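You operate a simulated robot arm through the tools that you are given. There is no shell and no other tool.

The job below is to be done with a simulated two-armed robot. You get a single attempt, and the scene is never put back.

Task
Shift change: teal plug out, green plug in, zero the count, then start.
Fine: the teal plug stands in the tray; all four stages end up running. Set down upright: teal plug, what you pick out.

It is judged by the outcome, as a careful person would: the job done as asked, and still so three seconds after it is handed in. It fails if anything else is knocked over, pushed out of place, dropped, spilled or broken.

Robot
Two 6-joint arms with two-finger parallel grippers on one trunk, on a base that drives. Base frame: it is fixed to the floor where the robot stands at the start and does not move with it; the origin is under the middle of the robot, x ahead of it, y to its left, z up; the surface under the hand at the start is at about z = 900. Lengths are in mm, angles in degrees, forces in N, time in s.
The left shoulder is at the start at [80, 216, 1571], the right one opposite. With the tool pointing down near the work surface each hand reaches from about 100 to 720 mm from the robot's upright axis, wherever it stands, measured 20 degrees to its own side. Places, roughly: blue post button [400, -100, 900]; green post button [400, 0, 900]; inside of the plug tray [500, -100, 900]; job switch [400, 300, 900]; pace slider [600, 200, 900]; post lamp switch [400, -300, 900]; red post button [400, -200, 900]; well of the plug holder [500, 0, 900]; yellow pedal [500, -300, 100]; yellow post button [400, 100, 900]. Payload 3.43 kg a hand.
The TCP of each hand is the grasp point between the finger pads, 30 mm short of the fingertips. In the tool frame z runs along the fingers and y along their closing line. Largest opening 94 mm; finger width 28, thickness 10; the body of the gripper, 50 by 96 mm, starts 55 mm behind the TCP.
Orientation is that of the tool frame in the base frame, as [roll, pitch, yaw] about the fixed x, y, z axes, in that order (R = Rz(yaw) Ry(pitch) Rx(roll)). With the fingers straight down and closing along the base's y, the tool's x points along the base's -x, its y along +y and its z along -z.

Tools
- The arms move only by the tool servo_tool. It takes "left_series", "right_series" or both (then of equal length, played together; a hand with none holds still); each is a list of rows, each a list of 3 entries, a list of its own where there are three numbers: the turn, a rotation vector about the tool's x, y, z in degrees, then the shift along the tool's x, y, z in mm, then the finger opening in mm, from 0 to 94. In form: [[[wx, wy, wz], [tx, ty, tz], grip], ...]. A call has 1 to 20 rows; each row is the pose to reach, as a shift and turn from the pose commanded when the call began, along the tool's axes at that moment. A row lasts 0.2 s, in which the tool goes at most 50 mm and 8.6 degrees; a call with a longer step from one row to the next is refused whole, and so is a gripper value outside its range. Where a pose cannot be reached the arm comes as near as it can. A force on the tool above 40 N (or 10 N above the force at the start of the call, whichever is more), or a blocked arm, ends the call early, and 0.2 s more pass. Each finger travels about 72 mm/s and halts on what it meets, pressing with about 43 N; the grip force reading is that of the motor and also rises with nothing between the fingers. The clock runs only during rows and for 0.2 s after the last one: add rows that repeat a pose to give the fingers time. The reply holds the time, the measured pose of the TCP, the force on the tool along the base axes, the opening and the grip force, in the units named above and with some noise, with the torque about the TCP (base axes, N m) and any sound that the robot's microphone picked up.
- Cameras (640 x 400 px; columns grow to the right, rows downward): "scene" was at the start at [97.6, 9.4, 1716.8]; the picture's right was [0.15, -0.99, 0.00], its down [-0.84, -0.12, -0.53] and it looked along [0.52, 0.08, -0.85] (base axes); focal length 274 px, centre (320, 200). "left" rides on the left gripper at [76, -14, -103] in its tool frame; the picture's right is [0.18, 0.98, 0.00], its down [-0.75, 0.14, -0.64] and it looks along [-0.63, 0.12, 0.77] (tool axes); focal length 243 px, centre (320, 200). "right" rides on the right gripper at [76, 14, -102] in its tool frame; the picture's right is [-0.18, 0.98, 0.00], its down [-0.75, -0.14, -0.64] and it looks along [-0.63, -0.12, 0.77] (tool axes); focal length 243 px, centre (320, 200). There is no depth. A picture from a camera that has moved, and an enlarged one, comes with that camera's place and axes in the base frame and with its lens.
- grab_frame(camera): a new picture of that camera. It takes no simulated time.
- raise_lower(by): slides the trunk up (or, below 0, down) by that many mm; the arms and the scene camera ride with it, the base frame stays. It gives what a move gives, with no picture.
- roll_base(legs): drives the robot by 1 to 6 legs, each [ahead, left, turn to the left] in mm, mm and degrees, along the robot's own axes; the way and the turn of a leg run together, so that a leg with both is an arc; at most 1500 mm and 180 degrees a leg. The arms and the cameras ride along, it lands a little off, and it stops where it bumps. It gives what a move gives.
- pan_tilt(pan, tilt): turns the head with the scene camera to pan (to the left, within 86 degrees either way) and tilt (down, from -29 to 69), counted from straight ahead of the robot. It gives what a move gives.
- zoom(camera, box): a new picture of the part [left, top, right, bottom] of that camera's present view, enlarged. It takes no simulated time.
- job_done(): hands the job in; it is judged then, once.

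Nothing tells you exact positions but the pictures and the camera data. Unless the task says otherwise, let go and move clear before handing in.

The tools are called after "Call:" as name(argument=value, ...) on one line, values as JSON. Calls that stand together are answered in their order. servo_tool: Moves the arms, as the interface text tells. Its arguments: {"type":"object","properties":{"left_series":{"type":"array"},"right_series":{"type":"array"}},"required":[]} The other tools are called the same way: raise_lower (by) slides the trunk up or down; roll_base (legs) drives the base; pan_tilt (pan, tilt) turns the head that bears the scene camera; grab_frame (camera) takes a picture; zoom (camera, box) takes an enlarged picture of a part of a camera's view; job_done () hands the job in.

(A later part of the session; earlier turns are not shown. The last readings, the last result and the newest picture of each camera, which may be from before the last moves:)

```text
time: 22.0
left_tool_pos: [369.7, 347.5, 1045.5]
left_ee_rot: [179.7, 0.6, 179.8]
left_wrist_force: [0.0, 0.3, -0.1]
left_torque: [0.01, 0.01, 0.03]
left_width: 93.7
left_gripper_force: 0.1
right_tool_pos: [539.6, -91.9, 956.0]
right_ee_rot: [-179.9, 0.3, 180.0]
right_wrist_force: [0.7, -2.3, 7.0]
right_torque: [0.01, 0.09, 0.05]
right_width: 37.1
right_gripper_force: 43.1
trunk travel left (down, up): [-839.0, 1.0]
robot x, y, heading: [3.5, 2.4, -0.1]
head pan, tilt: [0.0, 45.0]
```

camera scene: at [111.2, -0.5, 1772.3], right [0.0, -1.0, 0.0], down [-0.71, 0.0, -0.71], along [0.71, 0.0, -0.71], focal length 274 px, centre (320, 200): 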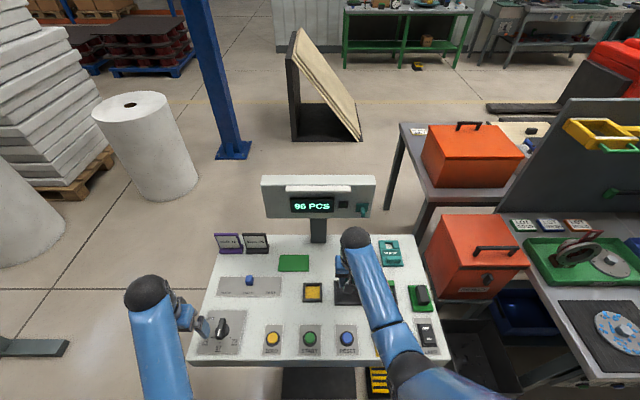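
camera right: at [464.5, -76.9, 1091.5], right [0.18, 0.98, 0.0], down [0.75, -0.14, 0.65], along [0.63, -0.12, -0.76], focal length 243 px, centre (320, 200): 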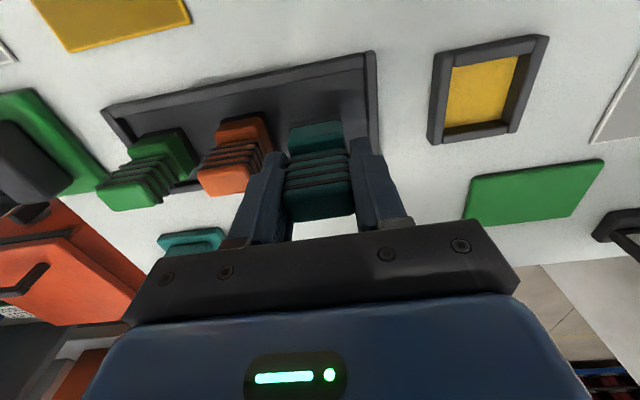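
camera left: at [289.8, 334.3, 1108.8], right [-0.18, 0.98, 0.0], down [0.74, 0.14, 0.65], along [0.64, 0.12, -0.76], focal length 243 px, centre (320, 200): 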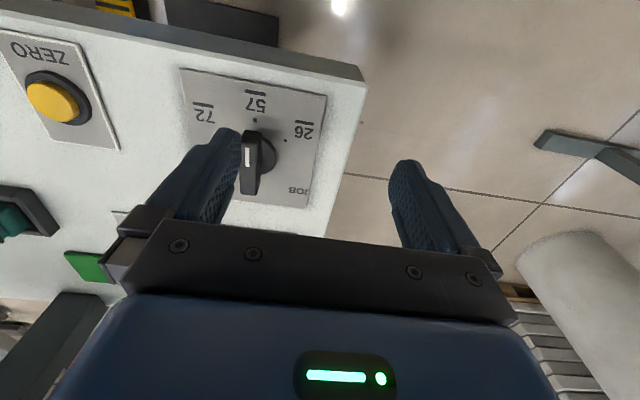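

The plug has touched the tray floor, with 7 N pushing up. I'll open the fingers just enough to let go without reaching the orange plug.

Call:
servo_tool(right_series=[[[0, 0, 0], [0, 0, 0], 40], [[0, 0, 0], [0, 0, 0], 46], [[0, 0, 0], [0, 0, 0], 52], [[0, 0, 0], [0, 0, 0], 52], [[0, 0, 0], [0, 0, 0], 52]])

Call:
zoom(camera="right", box=[180, 30, 460, 230])

```text
time: 23.2
left_tool_pos: [370.2, 347.8, 1043.7]
left_ee_rot: [179.8, 0.7, 179.9]
left_wrist_force: [0.4, -0.5, 0.1]
left_torque: [0.01, -0.04, -0.04]
left_width: 94.0
left_gripper_force: 0.0
right_tool_pos: [541.1, -93.1, 955.8]
right_ee_rot: [-179.9, 0.2, -180.0]
right_wrist_force: [-0.3, -0.2, -0.8]
right_torque: [-0.01, 0.02, -0.02]
right_width: 52.2
right_gripper_force: 0.1
trunk travel left (down, up): [-839.0, 1.0]
robot x, y, heading: [1.9, -2.3, 0.1]
head pan, tilt: [0.0, 45.0]
```

```text
2.00 times, centred on (320, 130) of right
camera zoom: at [464.1, -76.8, 1057.0], right [0.18, 0.98, 0.0], down [0.75, -0.14, 0.65], along [0.63, -0.12, -0.76], focal length 485 px, centre (320, 340)
```

zoom: 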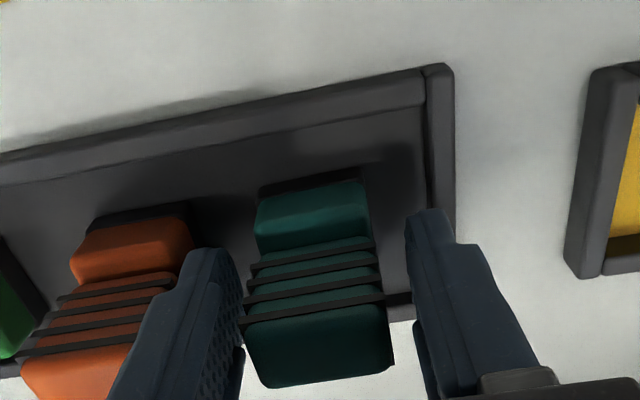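

The teal plug stands free in the tray. I'll lift the hand straight up, then move above the green plug.

Call:
servo_tool(right_series=[[[0, 0, 0], [0, 0, -10], 52], [[0, 0, 0], [0, 0, -25], 52], [[0, 0, 0], [0, 0, -45], 52], [[0, 0, 0], [0, 0, -65], 52], [[0, 0, 0], [0, 0, -85], 52], [[0, 0, 0], [0, -30, -85], 52], [[0, 0, 0], [0, -60, -85], 52], [[0, 0, 0], [0, -90, -85], 52], [[0, 0, 0], [0, -115, -85], 52], [[0, 0, 0], [0, -125, -85], 52], [[0, 0, 0], [0, -125, -85], 52]])

Call:
grab_frame(camera="right")

Call:
grab_frame(camera="scene")

```text
time: 25.6
left_tool_pos: [371.6, 348.8, 1044.2]
left_ee_rot: [179.7, 0.8, -179.9]
left_wrist_force: [-0.6, 0.2, -0.4]
left_torque: [0.0, -0.01, -0.01]
left_width: 94.1
left_gripper_force: 0.0
right_tool_pos: [541.2, -217.1, 1039.0]
right_ee_rot: [-179.9, 0.2, -179.9]
right_wrist_force: [0.4, -0.2, -0.6]
right_torque: [0.02, -0.02, 0.0]
right_width: 51.8
right_gripper_force: 0.1
trunk travel left (down, up): [-839.0, 1.0]
robot x, y, heading: [0.1, -2.1, -0.1]
head pan, tilt: [0.0, 45.0]
```

```text
taken
camera right: at [464.8, -203.3, 1140.9], right [0.18, 0.98, 0.0], down [0.75, -0.14, 0.65], along [0.63, -0.12, -0.76], focal length 243 px, centre (320, 200)
```

right: 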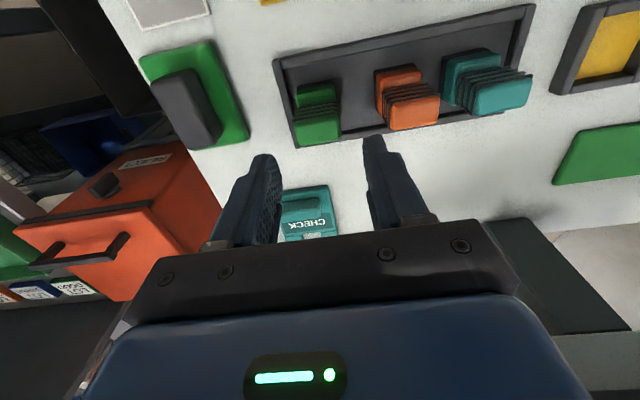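

```text
taken
camera scene: at [111.1, -0.3, 1772.3], right [0.0, -1.0, 0.0], down [-0.71, 0.0, -0.71], along [0.71, 0.0, -0.71], focal length 274 px, centre (320, 200)
```

scene: 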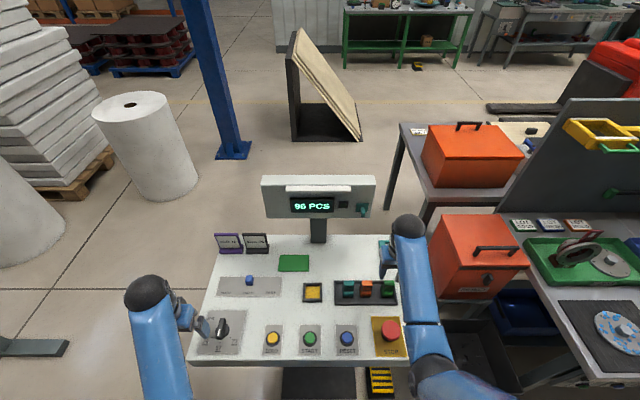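

Call:
zoom(camera="right", box=[260, 50, 420, 170])

Call:
zoom(camera="scene", box=[320, 265, 440, 315])

Call:
zoom(camera="right", box=[350, 20, 570, 160])

```text
3.33 times, centred on (340, 110) of right
camera zoom: at [464.8, -203.3, 1140.9], right [0.18, 0.98, 0.0], down [0.75, -0.14, 0.65], along [0.63, -0.12, -0.76], focal length 809 px, centre (253, 500)
```

zoom: 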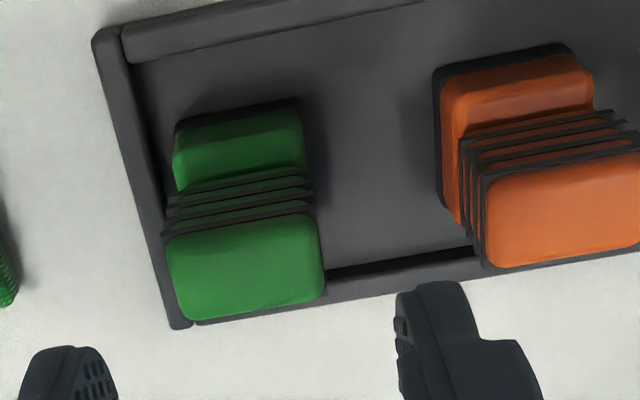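

```text
5.33 times, centred on (380, 290) of scene
camera zoom: at [111.1, -0.3, 1772.3], right [0.0, -1.0, 0.0], down [-0.71, 0.0, -0.71], along [0.71, 0.0, -0.71], focal length 1461 px, centre (0, -280)
```

zoom: 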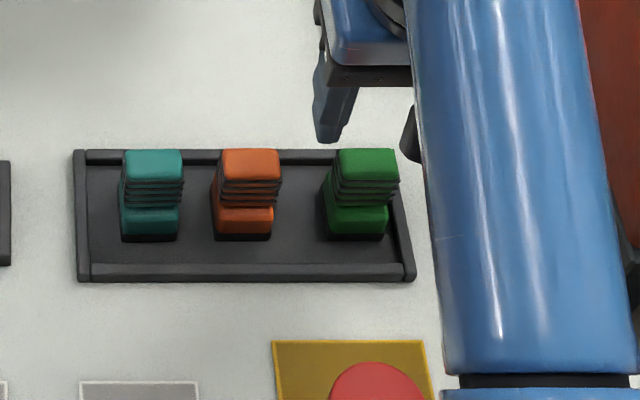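

```text
2.86 times, centred on (460, 90) of right
camera zoom: at [464.8, -203.3, 1140.9], right [0.18, 0.98, 0.0], down [0.75, -0.14, 0.65], along [0.63, -0.12, -0.76], focal length 693 px, centre (-80, 514)
```

zoom: 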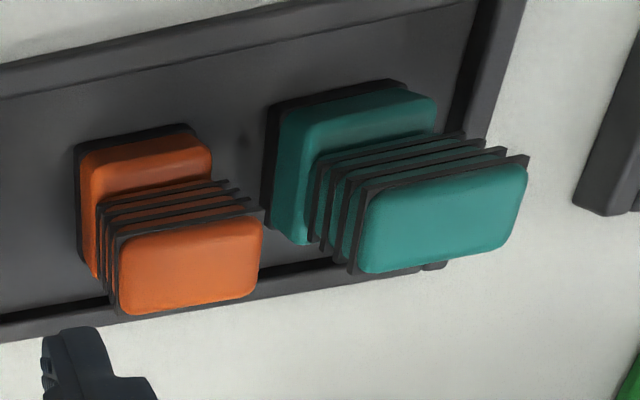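

The green plug is centred at about [540, −219], and teal and orange stand upright beside it. I'll descend onto green with a 52 mm opening, which keeps about 14 mm from orange.

Call:
servo_tool(right_series=[[[0, 0, 0], [0, -2, 20], 52], [[0, 0, 0], [0, -2, 40], 52], [[0, 0, 0], [0, -2, 55], 52], [[0, 0, 0], [0, -2, 66], 52], [[0, 0, 0], [0, -2, 74], 52], [[0, 0, 0], [0, -2, 80], 52], [[0, 0, 0], [0, -2, 82], 52], [[0, 0, 0], [0, -2, 82], 52]])

Call:
zoom(camera="right", box=[180, 50, 460, 250])

```text
time: 27.4
left_tool_pos: [371.3, 347.7, 1044.1]
left_ee_rot: [179.7, 0.7, -180.0]
left_wrist_force: [-0.4, 0.3, 0.7]
left_torque: [-0.04, 0.02, 0.02]
left_width: 93.9
left_gripper_force: 0.1
right_tool_pos: [540.7, -218.5, 956.9]
right_ee_rot: [-179.9, 0.3, 180.0]
right_wrist_force: [-0.1, 0.4, 0.0]
right_torque: [0.01, -0.01, 0.02]
right_width: 51.7
right_gripper_force: 0.1
trunk travel left (down, up): [-839.0, 1.0]
robot x, y, heading: [-1.0, -0.9, 0.0]
head pan, tilt: [0.0, 45.0]
```

```text
2.00 times, centred on (320, 150) of right
camera zoom: at [464.2, -204.1, 1059.7], right [0.18, 0.98, 0.0], down [0.75, -0.14, 0.65], along [0.63, -0.12, -0.76], focal length 485 px, centre (320, 300)
```

zoom: 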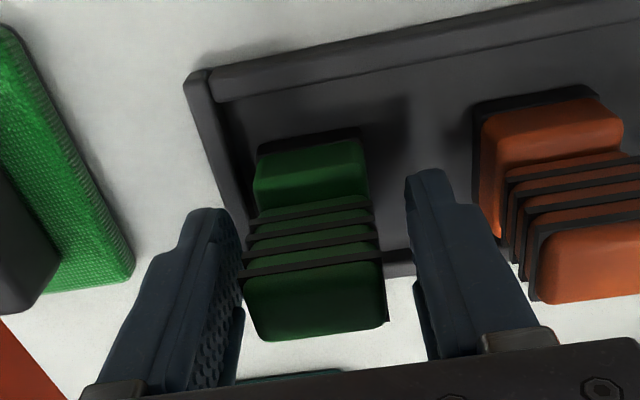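

The finger gaps look the same as with the teal plug after release, so green is centred. I'll close and lift.

Call:
servo_tool(right_series=[[[0, 0, 0], [0, 0, 0], 44], [[0, 0, 0], [0, 0, 0], 36], [[0, 0, 0], [0, 0, 0], 28], [[0, 0, 0], [0, 0, 0], 20], [[0, 0, 0], [0, 0, 0], 20], [[0, 0, 0], [0, 0, -4], 20], [[0, 0, 0], [0, 0, -12], 20], [[0, 0, 0], [0, 0, -26], 20], [[0, 0, 0], [0, 0, -42], 20], [[0, 0, 0], [0, 0, -60], 20], [[0, 0, 0], [0, 0, -75], 20], [[0, 0, 0], [0, 0, -83], 20], [[0, 0, 0], [0, 0, -83], 20]])

Call:
grab_frame(camera="right")

Call:
grab_frame(camera="scene")

```text
time: 30.2
left_tool_pos: [370.8, 347.7, 1043.7]
left_ee_rot: [179.7, 0.7, -180.0]
left_wrist_force: [-0.3, 1.3, -0.2]
left_torque: [-0.01, -0.01, -0.03]
left_width: 93.9
left_gripper_force: 0.1
right_tool_pos: [540.9, -217.7, 1041.3]
right_ee_rot: [-179.9, 0.2, 180.0]
right_wrist_force: [0.2, 0.3, -0.3]
right_torque: [0.01, 0.0, 0.01]
right_width: 36.9
right_gripper_force: 42.7
trunk travel left (down, up): [-839.0, 1.0]
robot x, y, heading: [-2.5, -0.9, 0.2]
head pan, tilt: [0.0, 45.0]
```

```text
taken
camera right: at [464.1, -204.7, 1143.4], right [0.18, 0.98, 0.0], down [0.75, -0.14, 0.65], along [0.63, -0.12, -0.76], focal length 243 px, centre (320, 200)
```

right: 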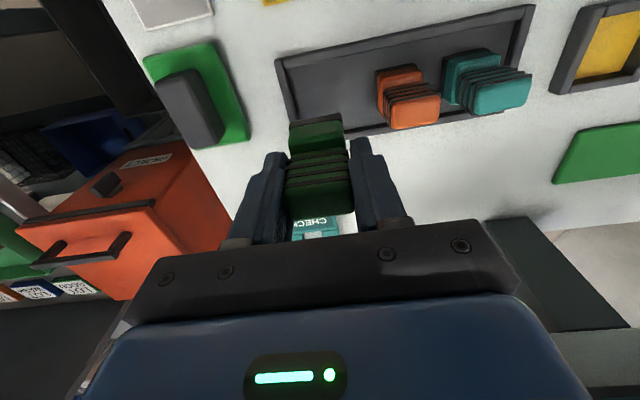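

```text
taken
camera scene: at [111.3, -0.6, 1772.2], right [0.0, -1.0, 0.0], down [-0.71, 0.0, -0.71], along [0.71, 0.0, -0.71], focal length 274 px, centre (320, 200)
```

scene: 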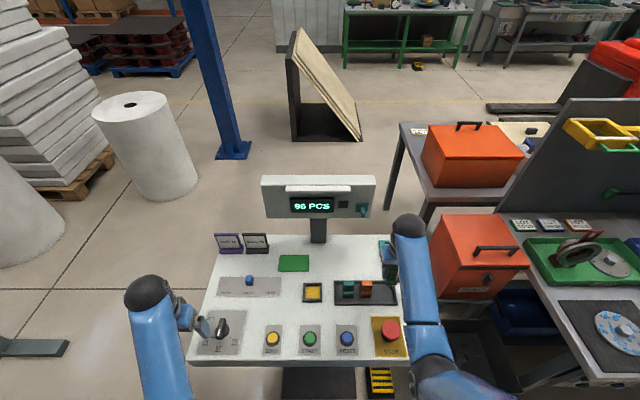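

The green plug is held at a 37 mm grip width. I'll carry it to the holder on a path slightly nearer the robot, so it doesn't pass right above the orange and teal plugs.

Call:
servo_tool(right_series=[[[0, 0, 0], [20, 8, 0], 20], [[0, 0, 0], [45, 20, 0], 20], [[0, 0, 0], [45, 50, 0], 20], [[0, 0, 0], [45, 85, 0], 20], [[0, 0, 0], [45, 120, 0], 20], [[0, 0, 0], [45, 155, 0], 20], [[0, 0, 0], [45, 190, 0], 20], [[0, 0, 0], [35, 220, 0], 20], [[0, 0, 0], [15, 236, 0], 20], [[0, 0, 0], [1, 243, 0], 20], [[0, 0, 0], [1, 243, 0], 20], [[0, 0, 0], [1, 243, 0], 20]])

Call:
grab_frame(camera="right")

Call:
zoom(camera="right", box=[240, 40, 400, 140])

```text
time: 32.8
left_tool_pos: [371.2, 348.9, 1044.6]
left_ee_rot: [179.7, 0.6, -180.0]
left_wrist_force: [0.3, 0.9, -0.9]
left_torque: [-0.02, 0.02, 0.02]
left_width: 94.2
left_gripper_force: 0.1
right_tool_pos: [539.8, 24.0, 1040.9]
right_ee_rot: [-179.9, 0.2, 180.0]
right_wrist_force: [0.9, -0.3, -0.7]
right_torque: [0.02, 0.0, -0.02]
right_width: 37.1
right_gripper_force: 43.0
trunk travel left (down, up): [-839.0, 1.0]
robot x, y, heading: [0.9, -0.4, 0.0]
head pan, tilt: [0.0, 45.0]
```

```text
taken
camera right: at [462.8, 38.0, 1142.7], right [0.18, 0.98, 0.0], down [0.75, -0.14, 0.65], along [0.63, -0.12, -0.76], focal length 243 px, centre (320, 200)
```

right: 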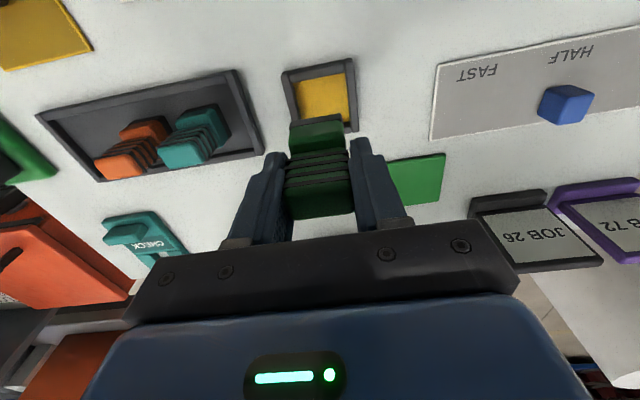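

```text
4.00 times, centred on (320, 90) of right
camera zoom: at [462.8, 38.0, 1142.7], right [0.18, 0.98, 0.0], down [0.75, -0.14, 0.65], along [0.63, -0.12, -0.76], focal length 970 px, centre (320, 640)
```

zoom: 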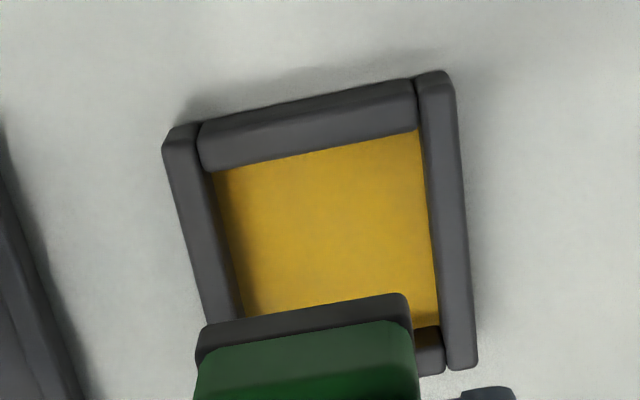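

The hand is about 1.7 mm too far to −y compared with the teal extraction. I'll correct that and descend into the well, slowing near the bottom.

Call:
servo_tool(right_series=[[[0, 0, 0], [0, 1.7, 0], 20], [[0, 0, 0], [0, 1.7, 15], 20], [[0, 0, 0], [0, 1.7, 35], 20], [[0, 0, 0], [0, 1.7, 50], 20], [[0, 0, 0], [0, 1.7, 60], 20], [[0, 0, 0], [0, 1.7, 68], 20], [[0, 0, 0], [0, 1.7, 74], 20], [[0, 0, 0], [0, 1.7, 78], 20], [[0, 0, 0], [0, 1.7, 80], 20], [[0, 0, 0], [0, 1.7, 81], 20], [[0, 0, 0], [0, 1.7, 82], 20], [[0, 0, 0], [0, 1.7, 82], 20]])

Call:
zoom(camera="right", box=[200, 50, 440, 230])

```text
time: 35.4
left_tool_pos: [371.9, 347.6, 1044.6]
left_ee_rot: [179.7, 0.7, 180.0]
left_wrist_force: [-0.5, -0.3, 0.6]
left_torque: [0.0, 0.0, 0.03]
left_width: 94.0
left_gripper_force: 0.0
right_tool_pos: [540.0, 25.9, 957.6]
right_ee_rot: [-179.9, 0.1, -179.9]
right_wrist_force: [0.4, -0.3, -0.9]
right_torque: [0.01, 0.01, -0.01]
right_width: 36.9
right_gripper_force: 42.9
trunk travel left (down, up): [-839.0, 1.0]
robot x, y, heading: [-0.8, 2.5, 0.0]
head pan, tilt: [0.0, 45.0]
```

```text
2.22 times, centred on (320, 140) of right
camera zoom: at [463.7, 40.7, 1059.7], right [0.18, 0.98, 0.0], down [0.75, -0.14, 0.65], along [0.63, -0.12, -0.76], focal length 539 px, centre (320, 333)
```

zoom: 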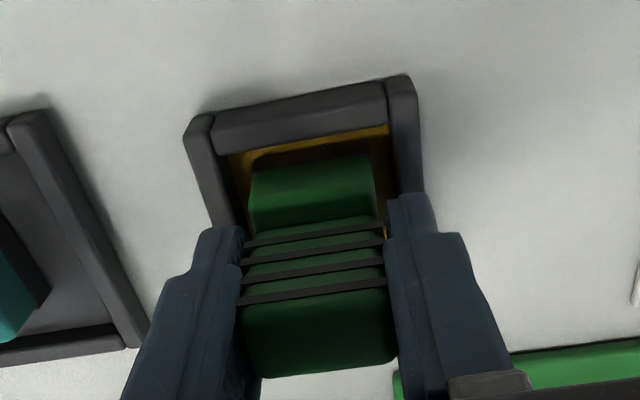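

The plug is inside the well with no contact yet. I'll go down in 1 mm steps until it seats.

Call:
servo_tool(right_series=[[[0, 0, 0], [0, 0, 1], 20], [[0, 0, 0], [0, 0, 2], 20], [[0, 0, 0], [0, 0, 2], 20]])

```text
time: 36.2
left_tool_pos: [369.4, 348.6, 1044.6]
left_ee_rot: [179.7, 0.9, -180.0]
left_wrist_force: [-0.4, 0.2, 0.5]
left_torque: [0.01, -0.02, -0.03]
left_width: 94.0
left_gripper_force: 0.0
right_tool_pos: [539.0, 25.5, 957.8]
right_ee_rot: [180.0, 0.4, 180.0]
right_wrist_force: [2.3, 0.2, 13.4]
right_torque: [0.09, 0.09, 0.03]
right_width: 36.6
right_gripper_force: 43.3
trunk travel left (down, up): [-839.0, 1.0]
robot x, y, heading: [-2.4, -1.3, -0.0]
head pan, tilt: [0.0, 45.0]
```

The plug has bottomed out with 13 N pushing up, at the expected height, so it's seated. I'll release and lift straight up.

Call:
servo_tool(right_series=[[[0, 0, 0], [0, 0, 0], 40], [[0, 0, 0], [0, 0, 0], 48], [[0, 0, 0], [0, 0, 0], 56], [[0, 0, 0], [0, 0, 0], 60], [[0, 0, 0], [0, 0, 0], 60], [[0, 0, 0], [0, 0, -10], 60], [[0, 0, 0], [0, 0, -25], 60], [[0, 0, 0], [0, 0, -45], 60], [[0, 0, 0], [0, 0, -65], 60], [[0, 0, 0], [0, 0, -83], 60], [[0, 0, 0], [0, 0, -83], 60]])

Call:
grab_frame(camera="right")

Call:
zoom(camera="scene", box=[250, 165, 390, 255])

```text
time: 38.6
left_tool_pos: [370.4, 348.0, 1044.3]
left_ee_rot: [179.7, 0.7, 180.0]
left_wrist_force: [0.4, 0.1, 0.1]
left_torque: [-0.01, -0.01, 0.02]
left_width: 94.0
left_gripper_force: 0.0
right_tool_pos: [540.5, 26.1, 1038.7]
right_ee_rot: [-179.9, 0.2, 180.0]
right_wrist_force: [-0.3, 0.2, 0.4]
right_torque: [-0.05, -0.02, 0.01]
right_width: 59.6
right_gripper_force: 0.0
trunk travel left (down, up): [-839.0, 1.0]
robot x, y, heading: [-1.9, 0.2, -0.2]
head pan, tilt: [0.0, 45.0]
```

```text
taken
camera right: at [464.1, 40.1, 1140.2], right [0.18, 0.98, 0.0], down [0.75, -0.14, 0.65], along [0.63, -0.12, -0.76], focal length 243 px, centre (320, 200)
```

right: 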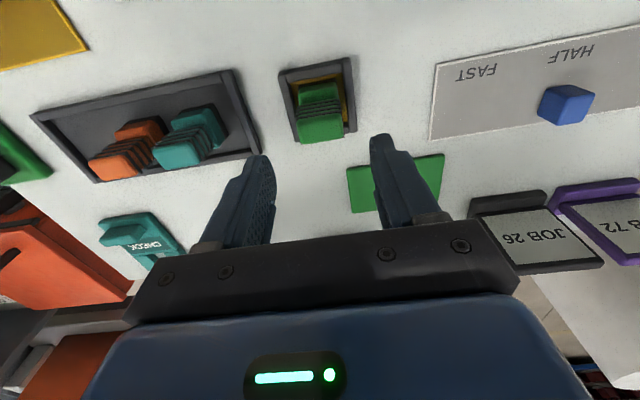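

```text
4.44 times, centred on (320, 210) of scene
camera zoom: at [111.3, -0.5, 1772.2], right [0.0, -1.0, 0.0], down [-0.71, 0.0, -0.71], along [0.71, 0.0, -0.71], focal length 1217 px, centre (320, 156)
```

zoom: 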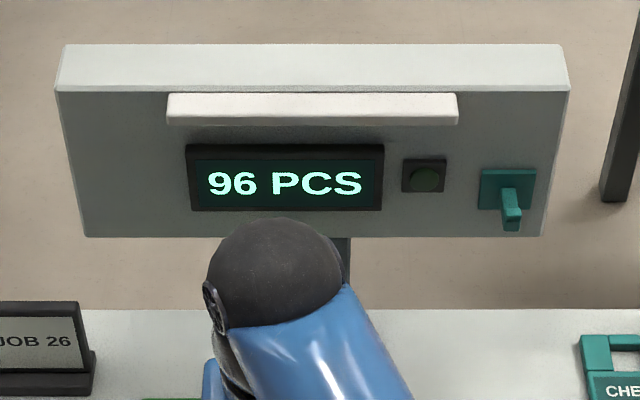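

Green is in the holder, and orange and teal stand in the tray. Next I'll move the right hand out to the side and bring the left hand, fingers closed, above the ZERO button.

Call:
servo_tool(right_series=[[[0, 0, 0], [16, -33, 0], 60], [[0, 0, 0], [32, -66, 0], 60], [[0, 0, 0], [48, -99, 0], 60], [[0, 0, 0], [64, -132, 0], 60], [[0, 0, 0], [80, -165, 0], 60], [[0, 0, 0], [96, -198, 0], 60], [[0, 0, 0], [112, -231, 0], 60], [[0, 0, 0], [128, -264, 0], 60], [[0, 0, 0], [144, -297, 0], 60], [[0, 0, 0], [160, -326, 0], 60], [[0, 0, 0], [160, -326, 0], 60]])

Call:
servo_tool(left_series=[[[0, 0, 0], [-2, -20, 0], 80], [[0, 0, 0], [-5, -45, 0], 60], [[0, 0, 0], [-8, -70, 0], 40], [[0, 0, 0], [-11, -95, 0], 20], [[0, 0, 0], [-14, -120, 0], 0], [[0, 0, 0], [-17, -150, 0], 0], [[0, 0, 0], [-20, -180, 0], 0], [[0, 0, 0], [-22, -200, 0], 0], [[0, 0, 0], [-23.5, -209, 0], 0], [[0, 0, 0], [-23.5, -209, 0], 0]])

Call:
grab_frame(camera="left")

Call:
grab_frame(camera="scene")

```text
time: 41.0
left_tool_pos: [369.5, 348.7, 1044.2]
left_ee_rot: [179.7, 0.8, -180.0]
left_wrist_force: [0.1, -0.7, -0.4]
left_torque: [0.01, 0.02, -0.02]
left_width: 93.9
left_gripper_force: 0.2
right_tool_pos: [378.4, -300.8, 1039.3]
right_ee_rot: [-179.9, 0.3, -180.0]
right_wrist_force: [-0.6, 1.0, -0.7]
right_torque: [0.0, 0.03, 0.02]
right_width: 59.6
right_gripper_force: 0.1
trunk travel left (down, up): [-839.0, 1.0]
robot x, y, heading: [1.4, 2.8, -0.0]
head pan, tilt: [0.0, 45.0]
```

```text
time: 43.2
left_tool_pos: [392.7, 138.3, 1043.1]
left_ee_rot: [179.8, 0.7, -180.0]
left_wrist_force: [-0.6, 1.2, 0.2]
left_torque: [-0.02, -0.02, 0.03]
left_width: 0.3
left_gripper_force: 32.8
right_tool_pos: [378.9, -301.0, 1039.0]
right_ee_rot: [-179.9, 0.2, 180.0]
right_wrist_force: [-0.2, 0.1, -0.4]
right_torque: [0.02, -0.01, 0.0]
right_width: 60.2
right_gripper_force: 0.0
trunk travel left (down, up): [-839.0, 1.0]
robot x, y, heading: [0.6, 0.2, 0.2]
head pan, tilt: [0.0, 45.0]
```

```text
taken
camera left: at [315.5, 124.5, 1145.1], right [-0.18, 0.98, 0.0], down [0.75, 0.14, 0.65], along [0.64, 0.12, -0.76], focal length 243 px, centre (320, 200)
```

left: 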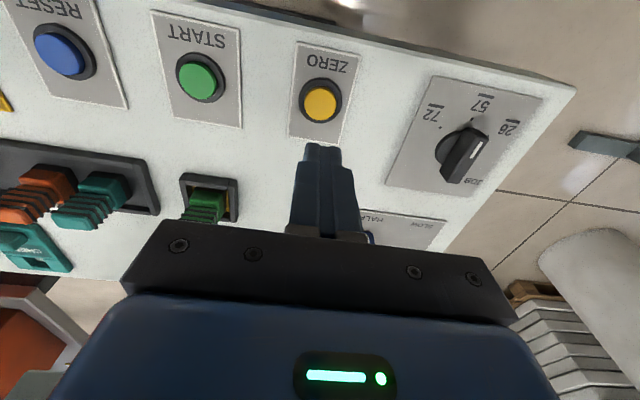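

```text
taken
camera scene: at [111.1, -0.5, 1772.3], right [0.0, -1.0, 0.0], down [-0.71, 0.0, -0.71], along [0.71, 0.0, -0.71], focal length 274 px, centre (320, 200)
```

scene: 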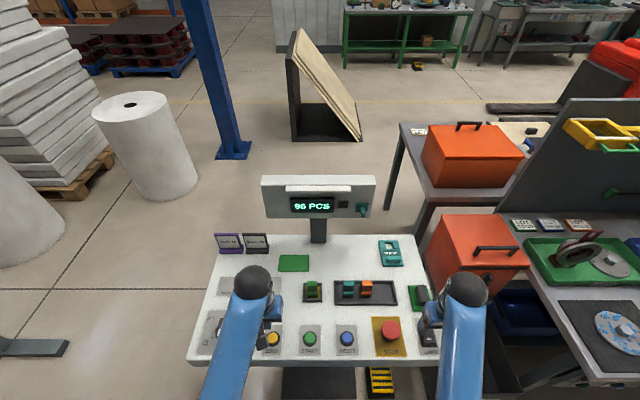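

ZERO is right below at about [392, 140]. I'll descend close to it first, then press in small steps while watching force and sounds.

Call:
servo_tool(left_series=[[[0, 0, 0], [0, 1.5, 20], 0], [[0, 0, 0], [0, 1.5, 45], 0], [[0, 0, 0], [0, 1.5, 65], 0], [[0, 0, 0], [0, 1.5, 78], 0], [[0, 0, 0], [0, 1.5, 85], 0], [[0, 0, 0], [0, 1.5, 85], 0]])

Call:
grab_frame(camera="left")

```text
time: 44.6
left_tool_pos: [395.4, 140.1, 956.6]
left_ee_rot: [179.7, 0.7, -180.0]
left_wrist_force: [-0.2, 0.4, -0.7]
left_torque: [-0.01, 0.0, -0.01]
left_width: 0.0
left_gripper_force: 33.7
right_tool_pos: [378.3, -300.8, 1040.7]
right_ee_rot: [180.0, 0.2, 180.0]
right_wrist_force: [0.3, 0.0, 0.8]
right_torque: [0.01, 0.0, 0.02]
right_width: 60.2
right_gripper_force: 0.1
trunk travel left (down, up): [-839.0, 1.0]
robot x, y, heading: [1.7, 1.2, 0.0]
head pan, tilt: [0.0, 45.0]
```

```text
taken
camera left: at [317.0, 126.0, 1059.9], right [-0.18, 0.98, 0.0], down [0.75, 0.14, 0.65], along [0.64, 0.12, -0.76], focal length 243 px, centre (320, 200)
```

left: 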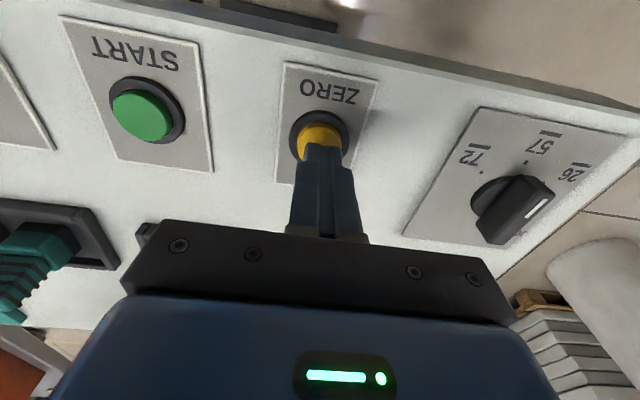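

The fingertips are right over ZERO. I'll press down in small steps.

Call:
servo_tool(left_series=[[[0, 0, 0], [1, 0, 2], 0], [[0, 0, 0], [1, 0, 4], 0], [[0, 0, 0], [1, 0, 6], 0], [[0, 0, 0], [1, 0, 8], 0], [[0, 0, 0], [1, 0, 10], 0], [[0, 0, 0], [1, 0, 12], 0]])

Call:
zoom(camera="scene", box=[250, 165, 390, 255])

```text
time: 46.0
left_tool_pos: [394.3, 140.6, 945.8]
left_ee_rot: [179.7, 0.7, -180.0]
left_wrist_force: [0.8, 0.1, 0.7]
left_torque: [0.0, 0.0, 0.01]
left_width: 0.3
left_gripper_force: 32.6
right_tool_pos: [378.1, -300.1, 1040.9]
right_ee_rot: [-179.9, 0.2, 179.9]
right_wrist_force: [0.3, -0.1, 0.9]
right_torque: [0.04, -0.02, 0.0]
right_width: 60.0
right_gripper_force: 0.1
trunk travel left (down, up): [-839.0, 1.0]
robot x, y, heading: [0.4, 0.3, 0.2]
head pan, tilt: [0.0, 45.0]
```

```text
4.44 times, centred on (320, 210) of scene
camera zoom: at [111.0, -0.6, 1772.3], right [0.0, -1.0, 0.0], down [-0.71, 0.0, -0.71], along [0.71, 0.0, -0.71], focal length 1217 px, centre (320, 156)
```

zoom: 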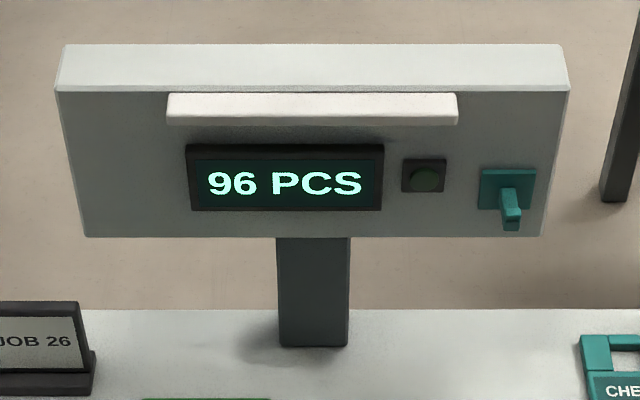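

No contact yet at tip height ≈916, so I'll keep going down in 1.5 mm steps.

Call:
servo_tool(left_series=[[[0, 0, 0], [0, 0, 1.5], 0], [[0, 0, 0], [0, 0, 3], 0], [[0, 0, 0], [0, 0, 4.5], 0], [[0, 0, 0], [0, 0, 6], 0]])

Call:
zoom(camera="scene", box=[250, 165, 390, 255])

```text
time: 47.0
left_tool_pos: [393.5, 141.7, 940.5]
left_ee_rot: [179.8, 0.9, 180.0]
left_wrist_force: [0.3, -0.3, 11.8]
left_torque: [-0.04, 0.13, -0.03]
left_width: 0.0
left_gripper_force: 32.8
right_tool_pos: [378.4, -300.8, 1041.2]
right_ee_rot: [-179.9, 0.3, -179.9]
right_wrist_force: [-1.0, 0.1, 0.2]
right_torque: [-0.03, 0.0, 0.02]
right_width: 60.2
right_gripper_force: 0.0
trunk travel left (down, up): [-839.0, 1.0]
robot x, y, heading: [-0.2, 0.7, 0.6]
head pan, tilt: [0.0, 45.0]
heard: click
```

```text
4.44 times, centred on (320, 210) of scene
camera zoom: at [109.5, -1.1, 1772.6], right [0.0, -1.0, 0.0], down [-0.71, 0.0, -0.71], along [0.71, 0.0, -0.71], focal length 1217 px, centre (320, 156)
```

zoom: 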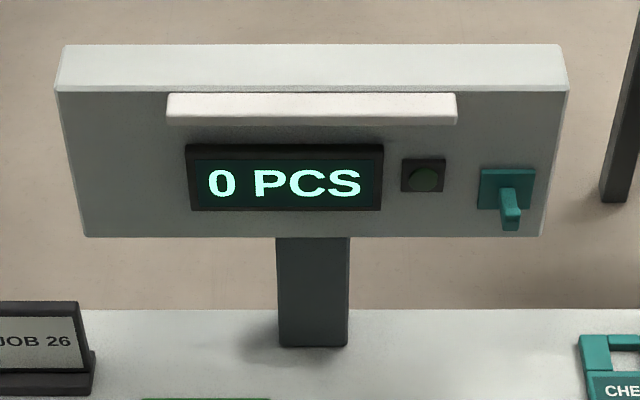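

I heard a click and the display now reads "0 PCS". I'll lift off and move over to START at about [393, 29].

Call:
servo_tool(left_series=[[[0, 0, 0], [0, 0, -10], 0], [[0, 0, 0], [0, 0, -30], 0], [[0, 0, 0], [0, 0, -50], 0], [[0, 0, 0], [0, -30, -50], 0], [[0, 0, 0], [0, -60, -50], 0], [[0, 0, 0], [0, -90, -50], 0], [[0, 0, 0], [0, -111, -50], 0], [[0, 0, 0], [0, -111, -50], 0]])

Call:
grab_frame(camera="left")

Call:
grab_frame(camera="scene")

```text
time: 48.8
left_tool_pos: [391.8, 29.0, 990.2]
left_ee_rot: [179.7, 0.7, 180.0]
left_wrist_force: [0.5, -0.3, -0.7]
left_torque: [0.04, -0.02, 0.0]
left_width: 0.0
left_gripper_force: 33.3
right_tool_pos: [378.6, -300.5, 1041.0]
right_ee_rot: [-179.9, 0.2, 180.0]
right_wrist_force: [0.1, 0.0, 0.5]
right_torque: [0.0, 0.01, 0.0]
right_width: 59.9
right_gripper_force: 0.1
trunk travel left (down, up): [-839.0, 1.0]
robot x, y, heading: [-3.8, 1.1, 0.1]
head pan, tilt: [0.0, 45.0]
```

```text
taken
camera left: at [314.5, 15.2, 1092.4], right [-0.18, 0.98, 0.0], down [0.75, 0.14, 0.65], along [0.64, 0.12, -0.76], focal length 243 px, centre (320, 200)
```

left: 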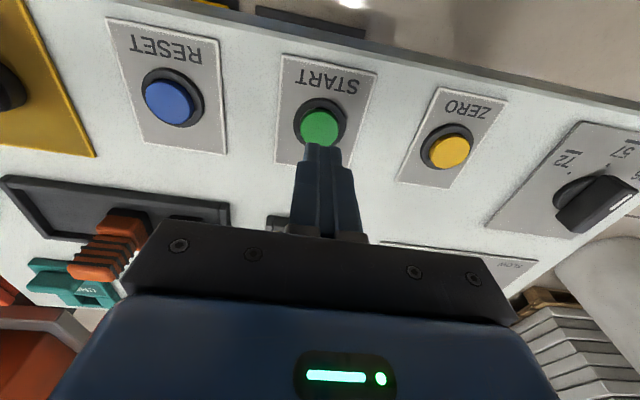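

```text
taken
camera scene: at [111.1, -0.6, 1772.3], right [0.0, -1.0, 0.0], down [-0.71, 0.0, -0.71], along [0.71, 0.0, -0.71], focal length 274 px, centre (320, 200)
```

scene: 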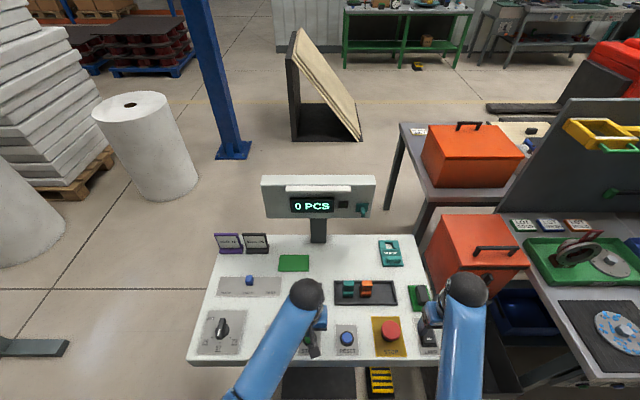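

START is directly below at about [391, 29.6]. I'll descend and press it in small steps, then check the display while it's held.

Call:
servo_tool(left_series=[[[0, 0, 0], [0, 0.5, 15], 0], [[0, 0, 0], [0, 0.5, 30], 0], [[0, 0, 0], [0, 0.5, 40], 0], [[0, 0, 0], [0, 0.5, 44], 0], [[0, 0, 0], [0, 0.5, 45.5], 0], [[0, 0, 0], [0, 0.5, 47], 0], [[0, 0, 0], [0, 0.5, 48.5], 0], [[0, 0, 0], [0, 0.5, 50], 0]])

Call:
zoom(camera="scene", box=[250, 165, 390, 255])

Call:
grab_frame(camera="scene")

```text
time: 50.6
left_tool_pos: [395.0, 31.4, 942.1]
left_ee_rot: [179.7, 0.9, -180.0]
left_wrist_force: [-1.6, 2.1, 13.3]
left_torque: [0.04, 0.24, -0.09]
left_width: 0.1
left_gripper_force: 32.8
right_tool_pos: [377.6, -299.6, 1040.9]
right_ee_rot: [-180.0, 0.4, 180.0]
right_wrist_force: [0.3, 1.3, 0.3]
right_torque: [0.01, 0.0, -0.01]
right_width: 60.0
right_gripper_force: 0.1
trunk travel left (down, up): [-839.0, 1.0]
robot x, y, heading: [-3.9, 1.9, 0.1]
head pan, tilt: [0.0, 45.0]
heard: click
```

```text
4.44 times, centred on (320, 210) of scene
camera zoom: at [108.4, 0.3, 1772.6], right [0.0, -1.0, 0.0], down [-0.71, 0.0, -0.71], along [0.71, 0.0, -0.71], focal length 1217 px, centre (320, 156)
```

zoom: 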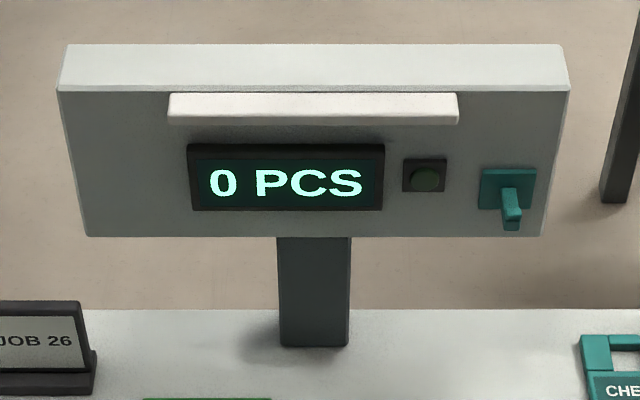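

```text
taken
camera scene: at [108.4, 0.3, 1772.6], right [0.0, -1.0, 0.0], down [-0.71, 0.0, -0.71], along [0.71, 0.0, -0.71], focal length 274 px, centre (320, 200)
```

scene: 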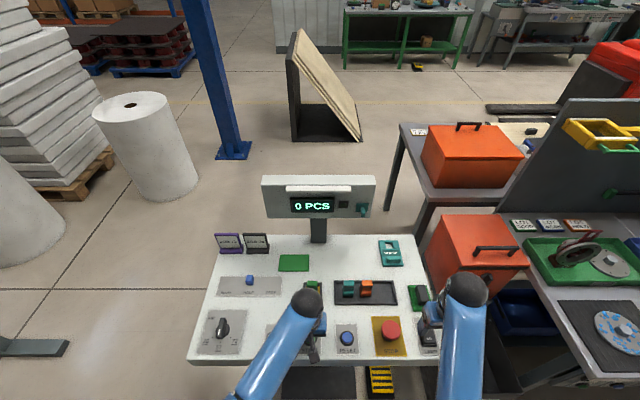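

START clicked but the display still reads "0 PCS" and the lamp is dark. I'll hold it down a little longer and watch.

Call:
servo_tool(left_series=[[[0, 0, 0], [0, 0, 0.5], 0], [[0, 0, 0], [0, 0, 0.5], 0]])

Call:
zoom(camera="scene", box=[250, 165, 390, 255])

Call:
grab_frame(camera="left")

```text
time: 51.2
left_tool_pos: [394.2, 31.5, 939.5]
left_ee_rot: [179.6, 0.9, -179.9]
left_wrist_force: [0.1, 2.8, 18.3]
left_torque: [0.07, 0.25, -0.03]
left_width: 0.1
left_gripper_force: 32.8
right_tool_pos: [378.2, -300.2, 1039.9]
right_ee_rot: [-179.9, 0.4, -180.0]
right_wrist_force: [0.1, 0.0, 0.5]
right_torque: [0.02, -0.01, -0.01]
right_width: 60.2
right_gripper_force: 0.1
trunk travel left (down, up): [-839.0, 1.0]
robot x, y, heading: [-2.8, -2.4, -0.2]
head pan, tilt: [0.0, 45.0]
```

```text
4.44 times, centred on (320, 210) of scene
camera zoom: at [108.9, -0.1, 1772.5], right [0.0, -1.0, 0.0], down [-0.71, 0.0, -0.71], along [0.71, 0.0, -0.71], focal length 1217 px, centre (320, 156)
```

zoom: 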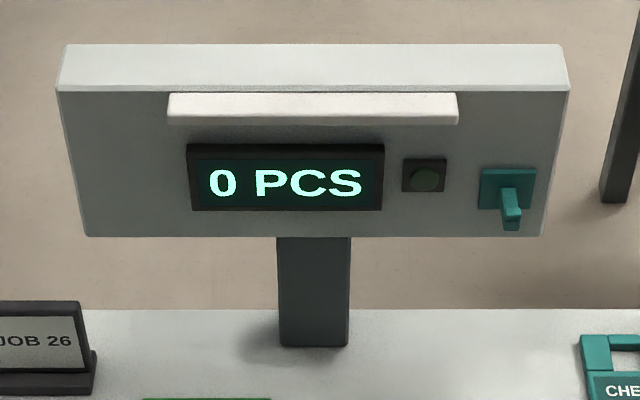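

```text
taken
camera left: at [315.5, 16.9, 1041.9], right [-0.18, 0.98, 0.0], down [0.74, 0.14, 0.65], along [0.64, 0.12, -0.76], focal length 243 px, centre (320, 200)
```

left: 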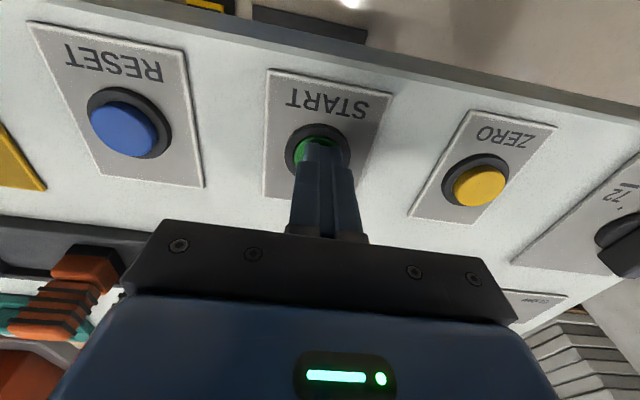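

No change yet after about 0.8 s. I'll keep holding a bit longer and check again before trying another approach.

Call:
servo_tool(left_series=[[[0, 0, 0], [0, 0, 0], 0], [[0, 0, 0], [0, 0, 0], 0], [[0, 0, 0], [0, 0, 0], 0], [[0, 0, 0], [0, 0, 0], 0]])

Call:
zoom(camera="scene", box=[250, 165, 390, 255])

```text
time: 52.2
left_tool_pos: [393.6, 30.9, 939.3]
left_ee_rot: [179.7, 0.7, 179.9]
left_wrist_force: [1.8, 2.9, 21.3]
left_torque: [0.02, 0.2, -0.03]
left_width: 0.0
left_gripper_force: 33.0
right_tool_pos: [377.2, -300.3, 1040.3]
right_ee_rot: [-179.9, 0.4, 180.0]
right_wrist_force: [0.5, 1.2, 0.1]
right_torque: [-0.01, 0.02, 0.02]
right_width: 60.0
right_gripper_force: 0.0
trunk travel left (down, up): [-839.0, 1.0]
robot x, y, heading: [0.1, 0.7, 0.2]
head pan, tilt: [0.0, 45.0]
```

```text
4.44 times, centred on (320, 210) of scene
camera zoom: at [109.3, -0.3, 1772.4], right [0.0, -1.0, 0.0], down [-0.71, 0.0, -0.71], along [0.71, 0.0, -0.71], focal length 1217 px, centre (320, 156)
```

zoom: 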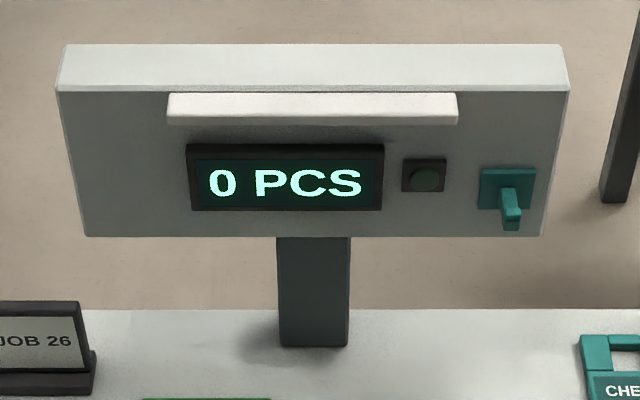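

Holding doesn't change anything, so I'll release and look again. The earlier view to the right showed a machine with its own display, so I'll check that too.

Call:
servo_tool(left_series=[[[0, 0, 0], [0, 0, -6], 0], [[0, 0, 0], [0, 0, -16], 0], [[0, 0, 0], [0, 0, -26], 0], [[0, 0, 0], [0, 0, -26], 0]])

Call:
zoom(camera="scene", box=[250, 165, 390, 255])

Call:
grab_frame(camera="left")

Call:
pan_tilt(pan=-80, tilt=15)

Call:
grab_frame(camera="scene")

Call:
zoom(camera="scene", box=[320, 0, 640, 200])

```text
time: 53.2
left_tool_pos: [394.6, 30.7, 963.8]
left_ee_rot: [179.6, 0.5, 180.0]
left_wrist_force: [0.7, 0.6, -0.7]
left_torque: [-0.01, 0.0, -0.02]
left_width: 0.0
left_gripper_force: 33.1
right_tool_pos: [379.5, -300.8, 1038.7]
right_ee_rot: [-179.9, 0.3, -179.9]
right_wrist_force: [0.3, -0.4, -0.4]
right_torque: [0.0, 0.0, -0.01]
right_width: 59.9
right_gripper_force: 0.0
trunk travel left (down, up): [-839.0, 1.0]
robot x, y, heading: [-0.6, 3.3, 0.1]
head pan, tilt: [0.0, 45.0]
```

```text
4.44 times, centred on (320, 210) of scene
camera zoom: at [111.7, -1.0, 1772.2], right [0.0, -1.0, 0.0], down [-0.71, 0.0, -0.71], along [0.71, 0.0, -0.71], focal length 1217 px, centre (320, 156)
```

zoom: 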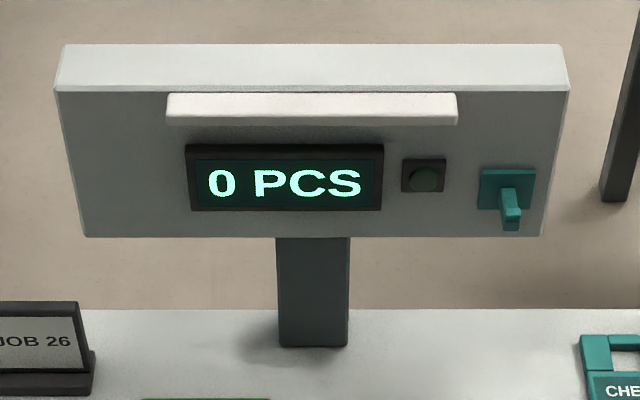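

```text
taken
camera left: at [316.8, 16.9, 1067.3], right [-0.18, 0.98, 0.0], down [0.75, 0.14, 0.65], along [0.64, 0.12, -0.76], focal length 243 px, centre (320, 200)
```

left: 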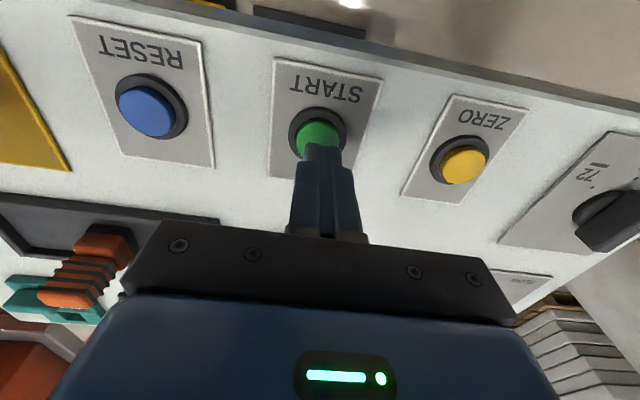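

```text
time: 54.7
left_tool_pos: [395.0, 31.4, 965.7]
left_ee_rot: [179.7, 0.8, -180.0]
left_wrist_force: [0.0, 0.0, -0.2]
left_torque: [0.02, 0.0, -0.01]
left_width: 0.0
left_gripper_force: 32.5
right_tool_pos: [376.7, -299.9, 1039.7]
right_ee_rot: [-179.8, 0.2, 179.9]
right_wrist_force: [0.7, 0.8, 0.4]
right_torque: [0.01, 0.02, 0.0]
right_width: 59.9
right_gripper_force: 0.1
trunk travel left (down, up): [-839.0, 1.0]
robot x, y, heading: [-4.9, 1.7, 0.1]
head pan, tilt: [-80.0, 15.0]
```

```text
taken
camera scene: at [46.0, -92.7, 1819.1], right [-0.98, -0.17, 0.0], down [-0.05, 0.26, -0.97], along [0.17, -0.95, -0.26], focal length 274 px, centre (320, 200)
```

scene: 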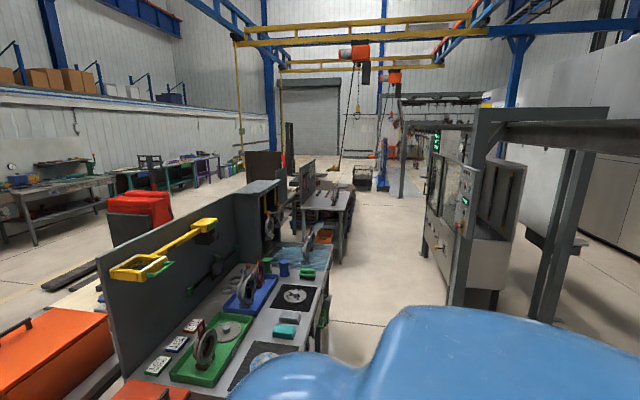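

```text
2.00 times, centred on (480, 100) of scene
camera zoom: at [46.0, -92.7, 1819.1], right [-0.98, -0.17, 0.0], down [-0.05, 0.26, -0.97], along [0.17, -0.95, -0.26], focal length 548 px, centre (0, 400)
```

zoom: 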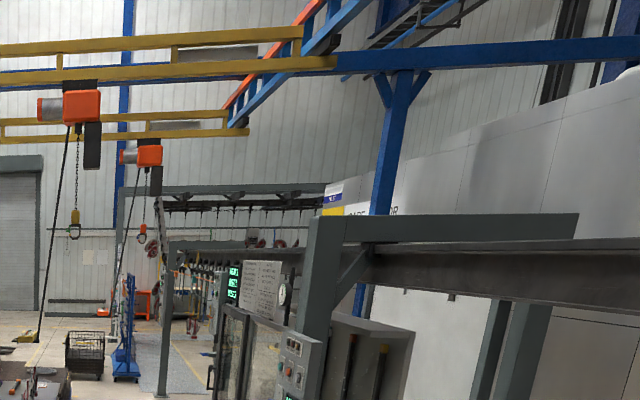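

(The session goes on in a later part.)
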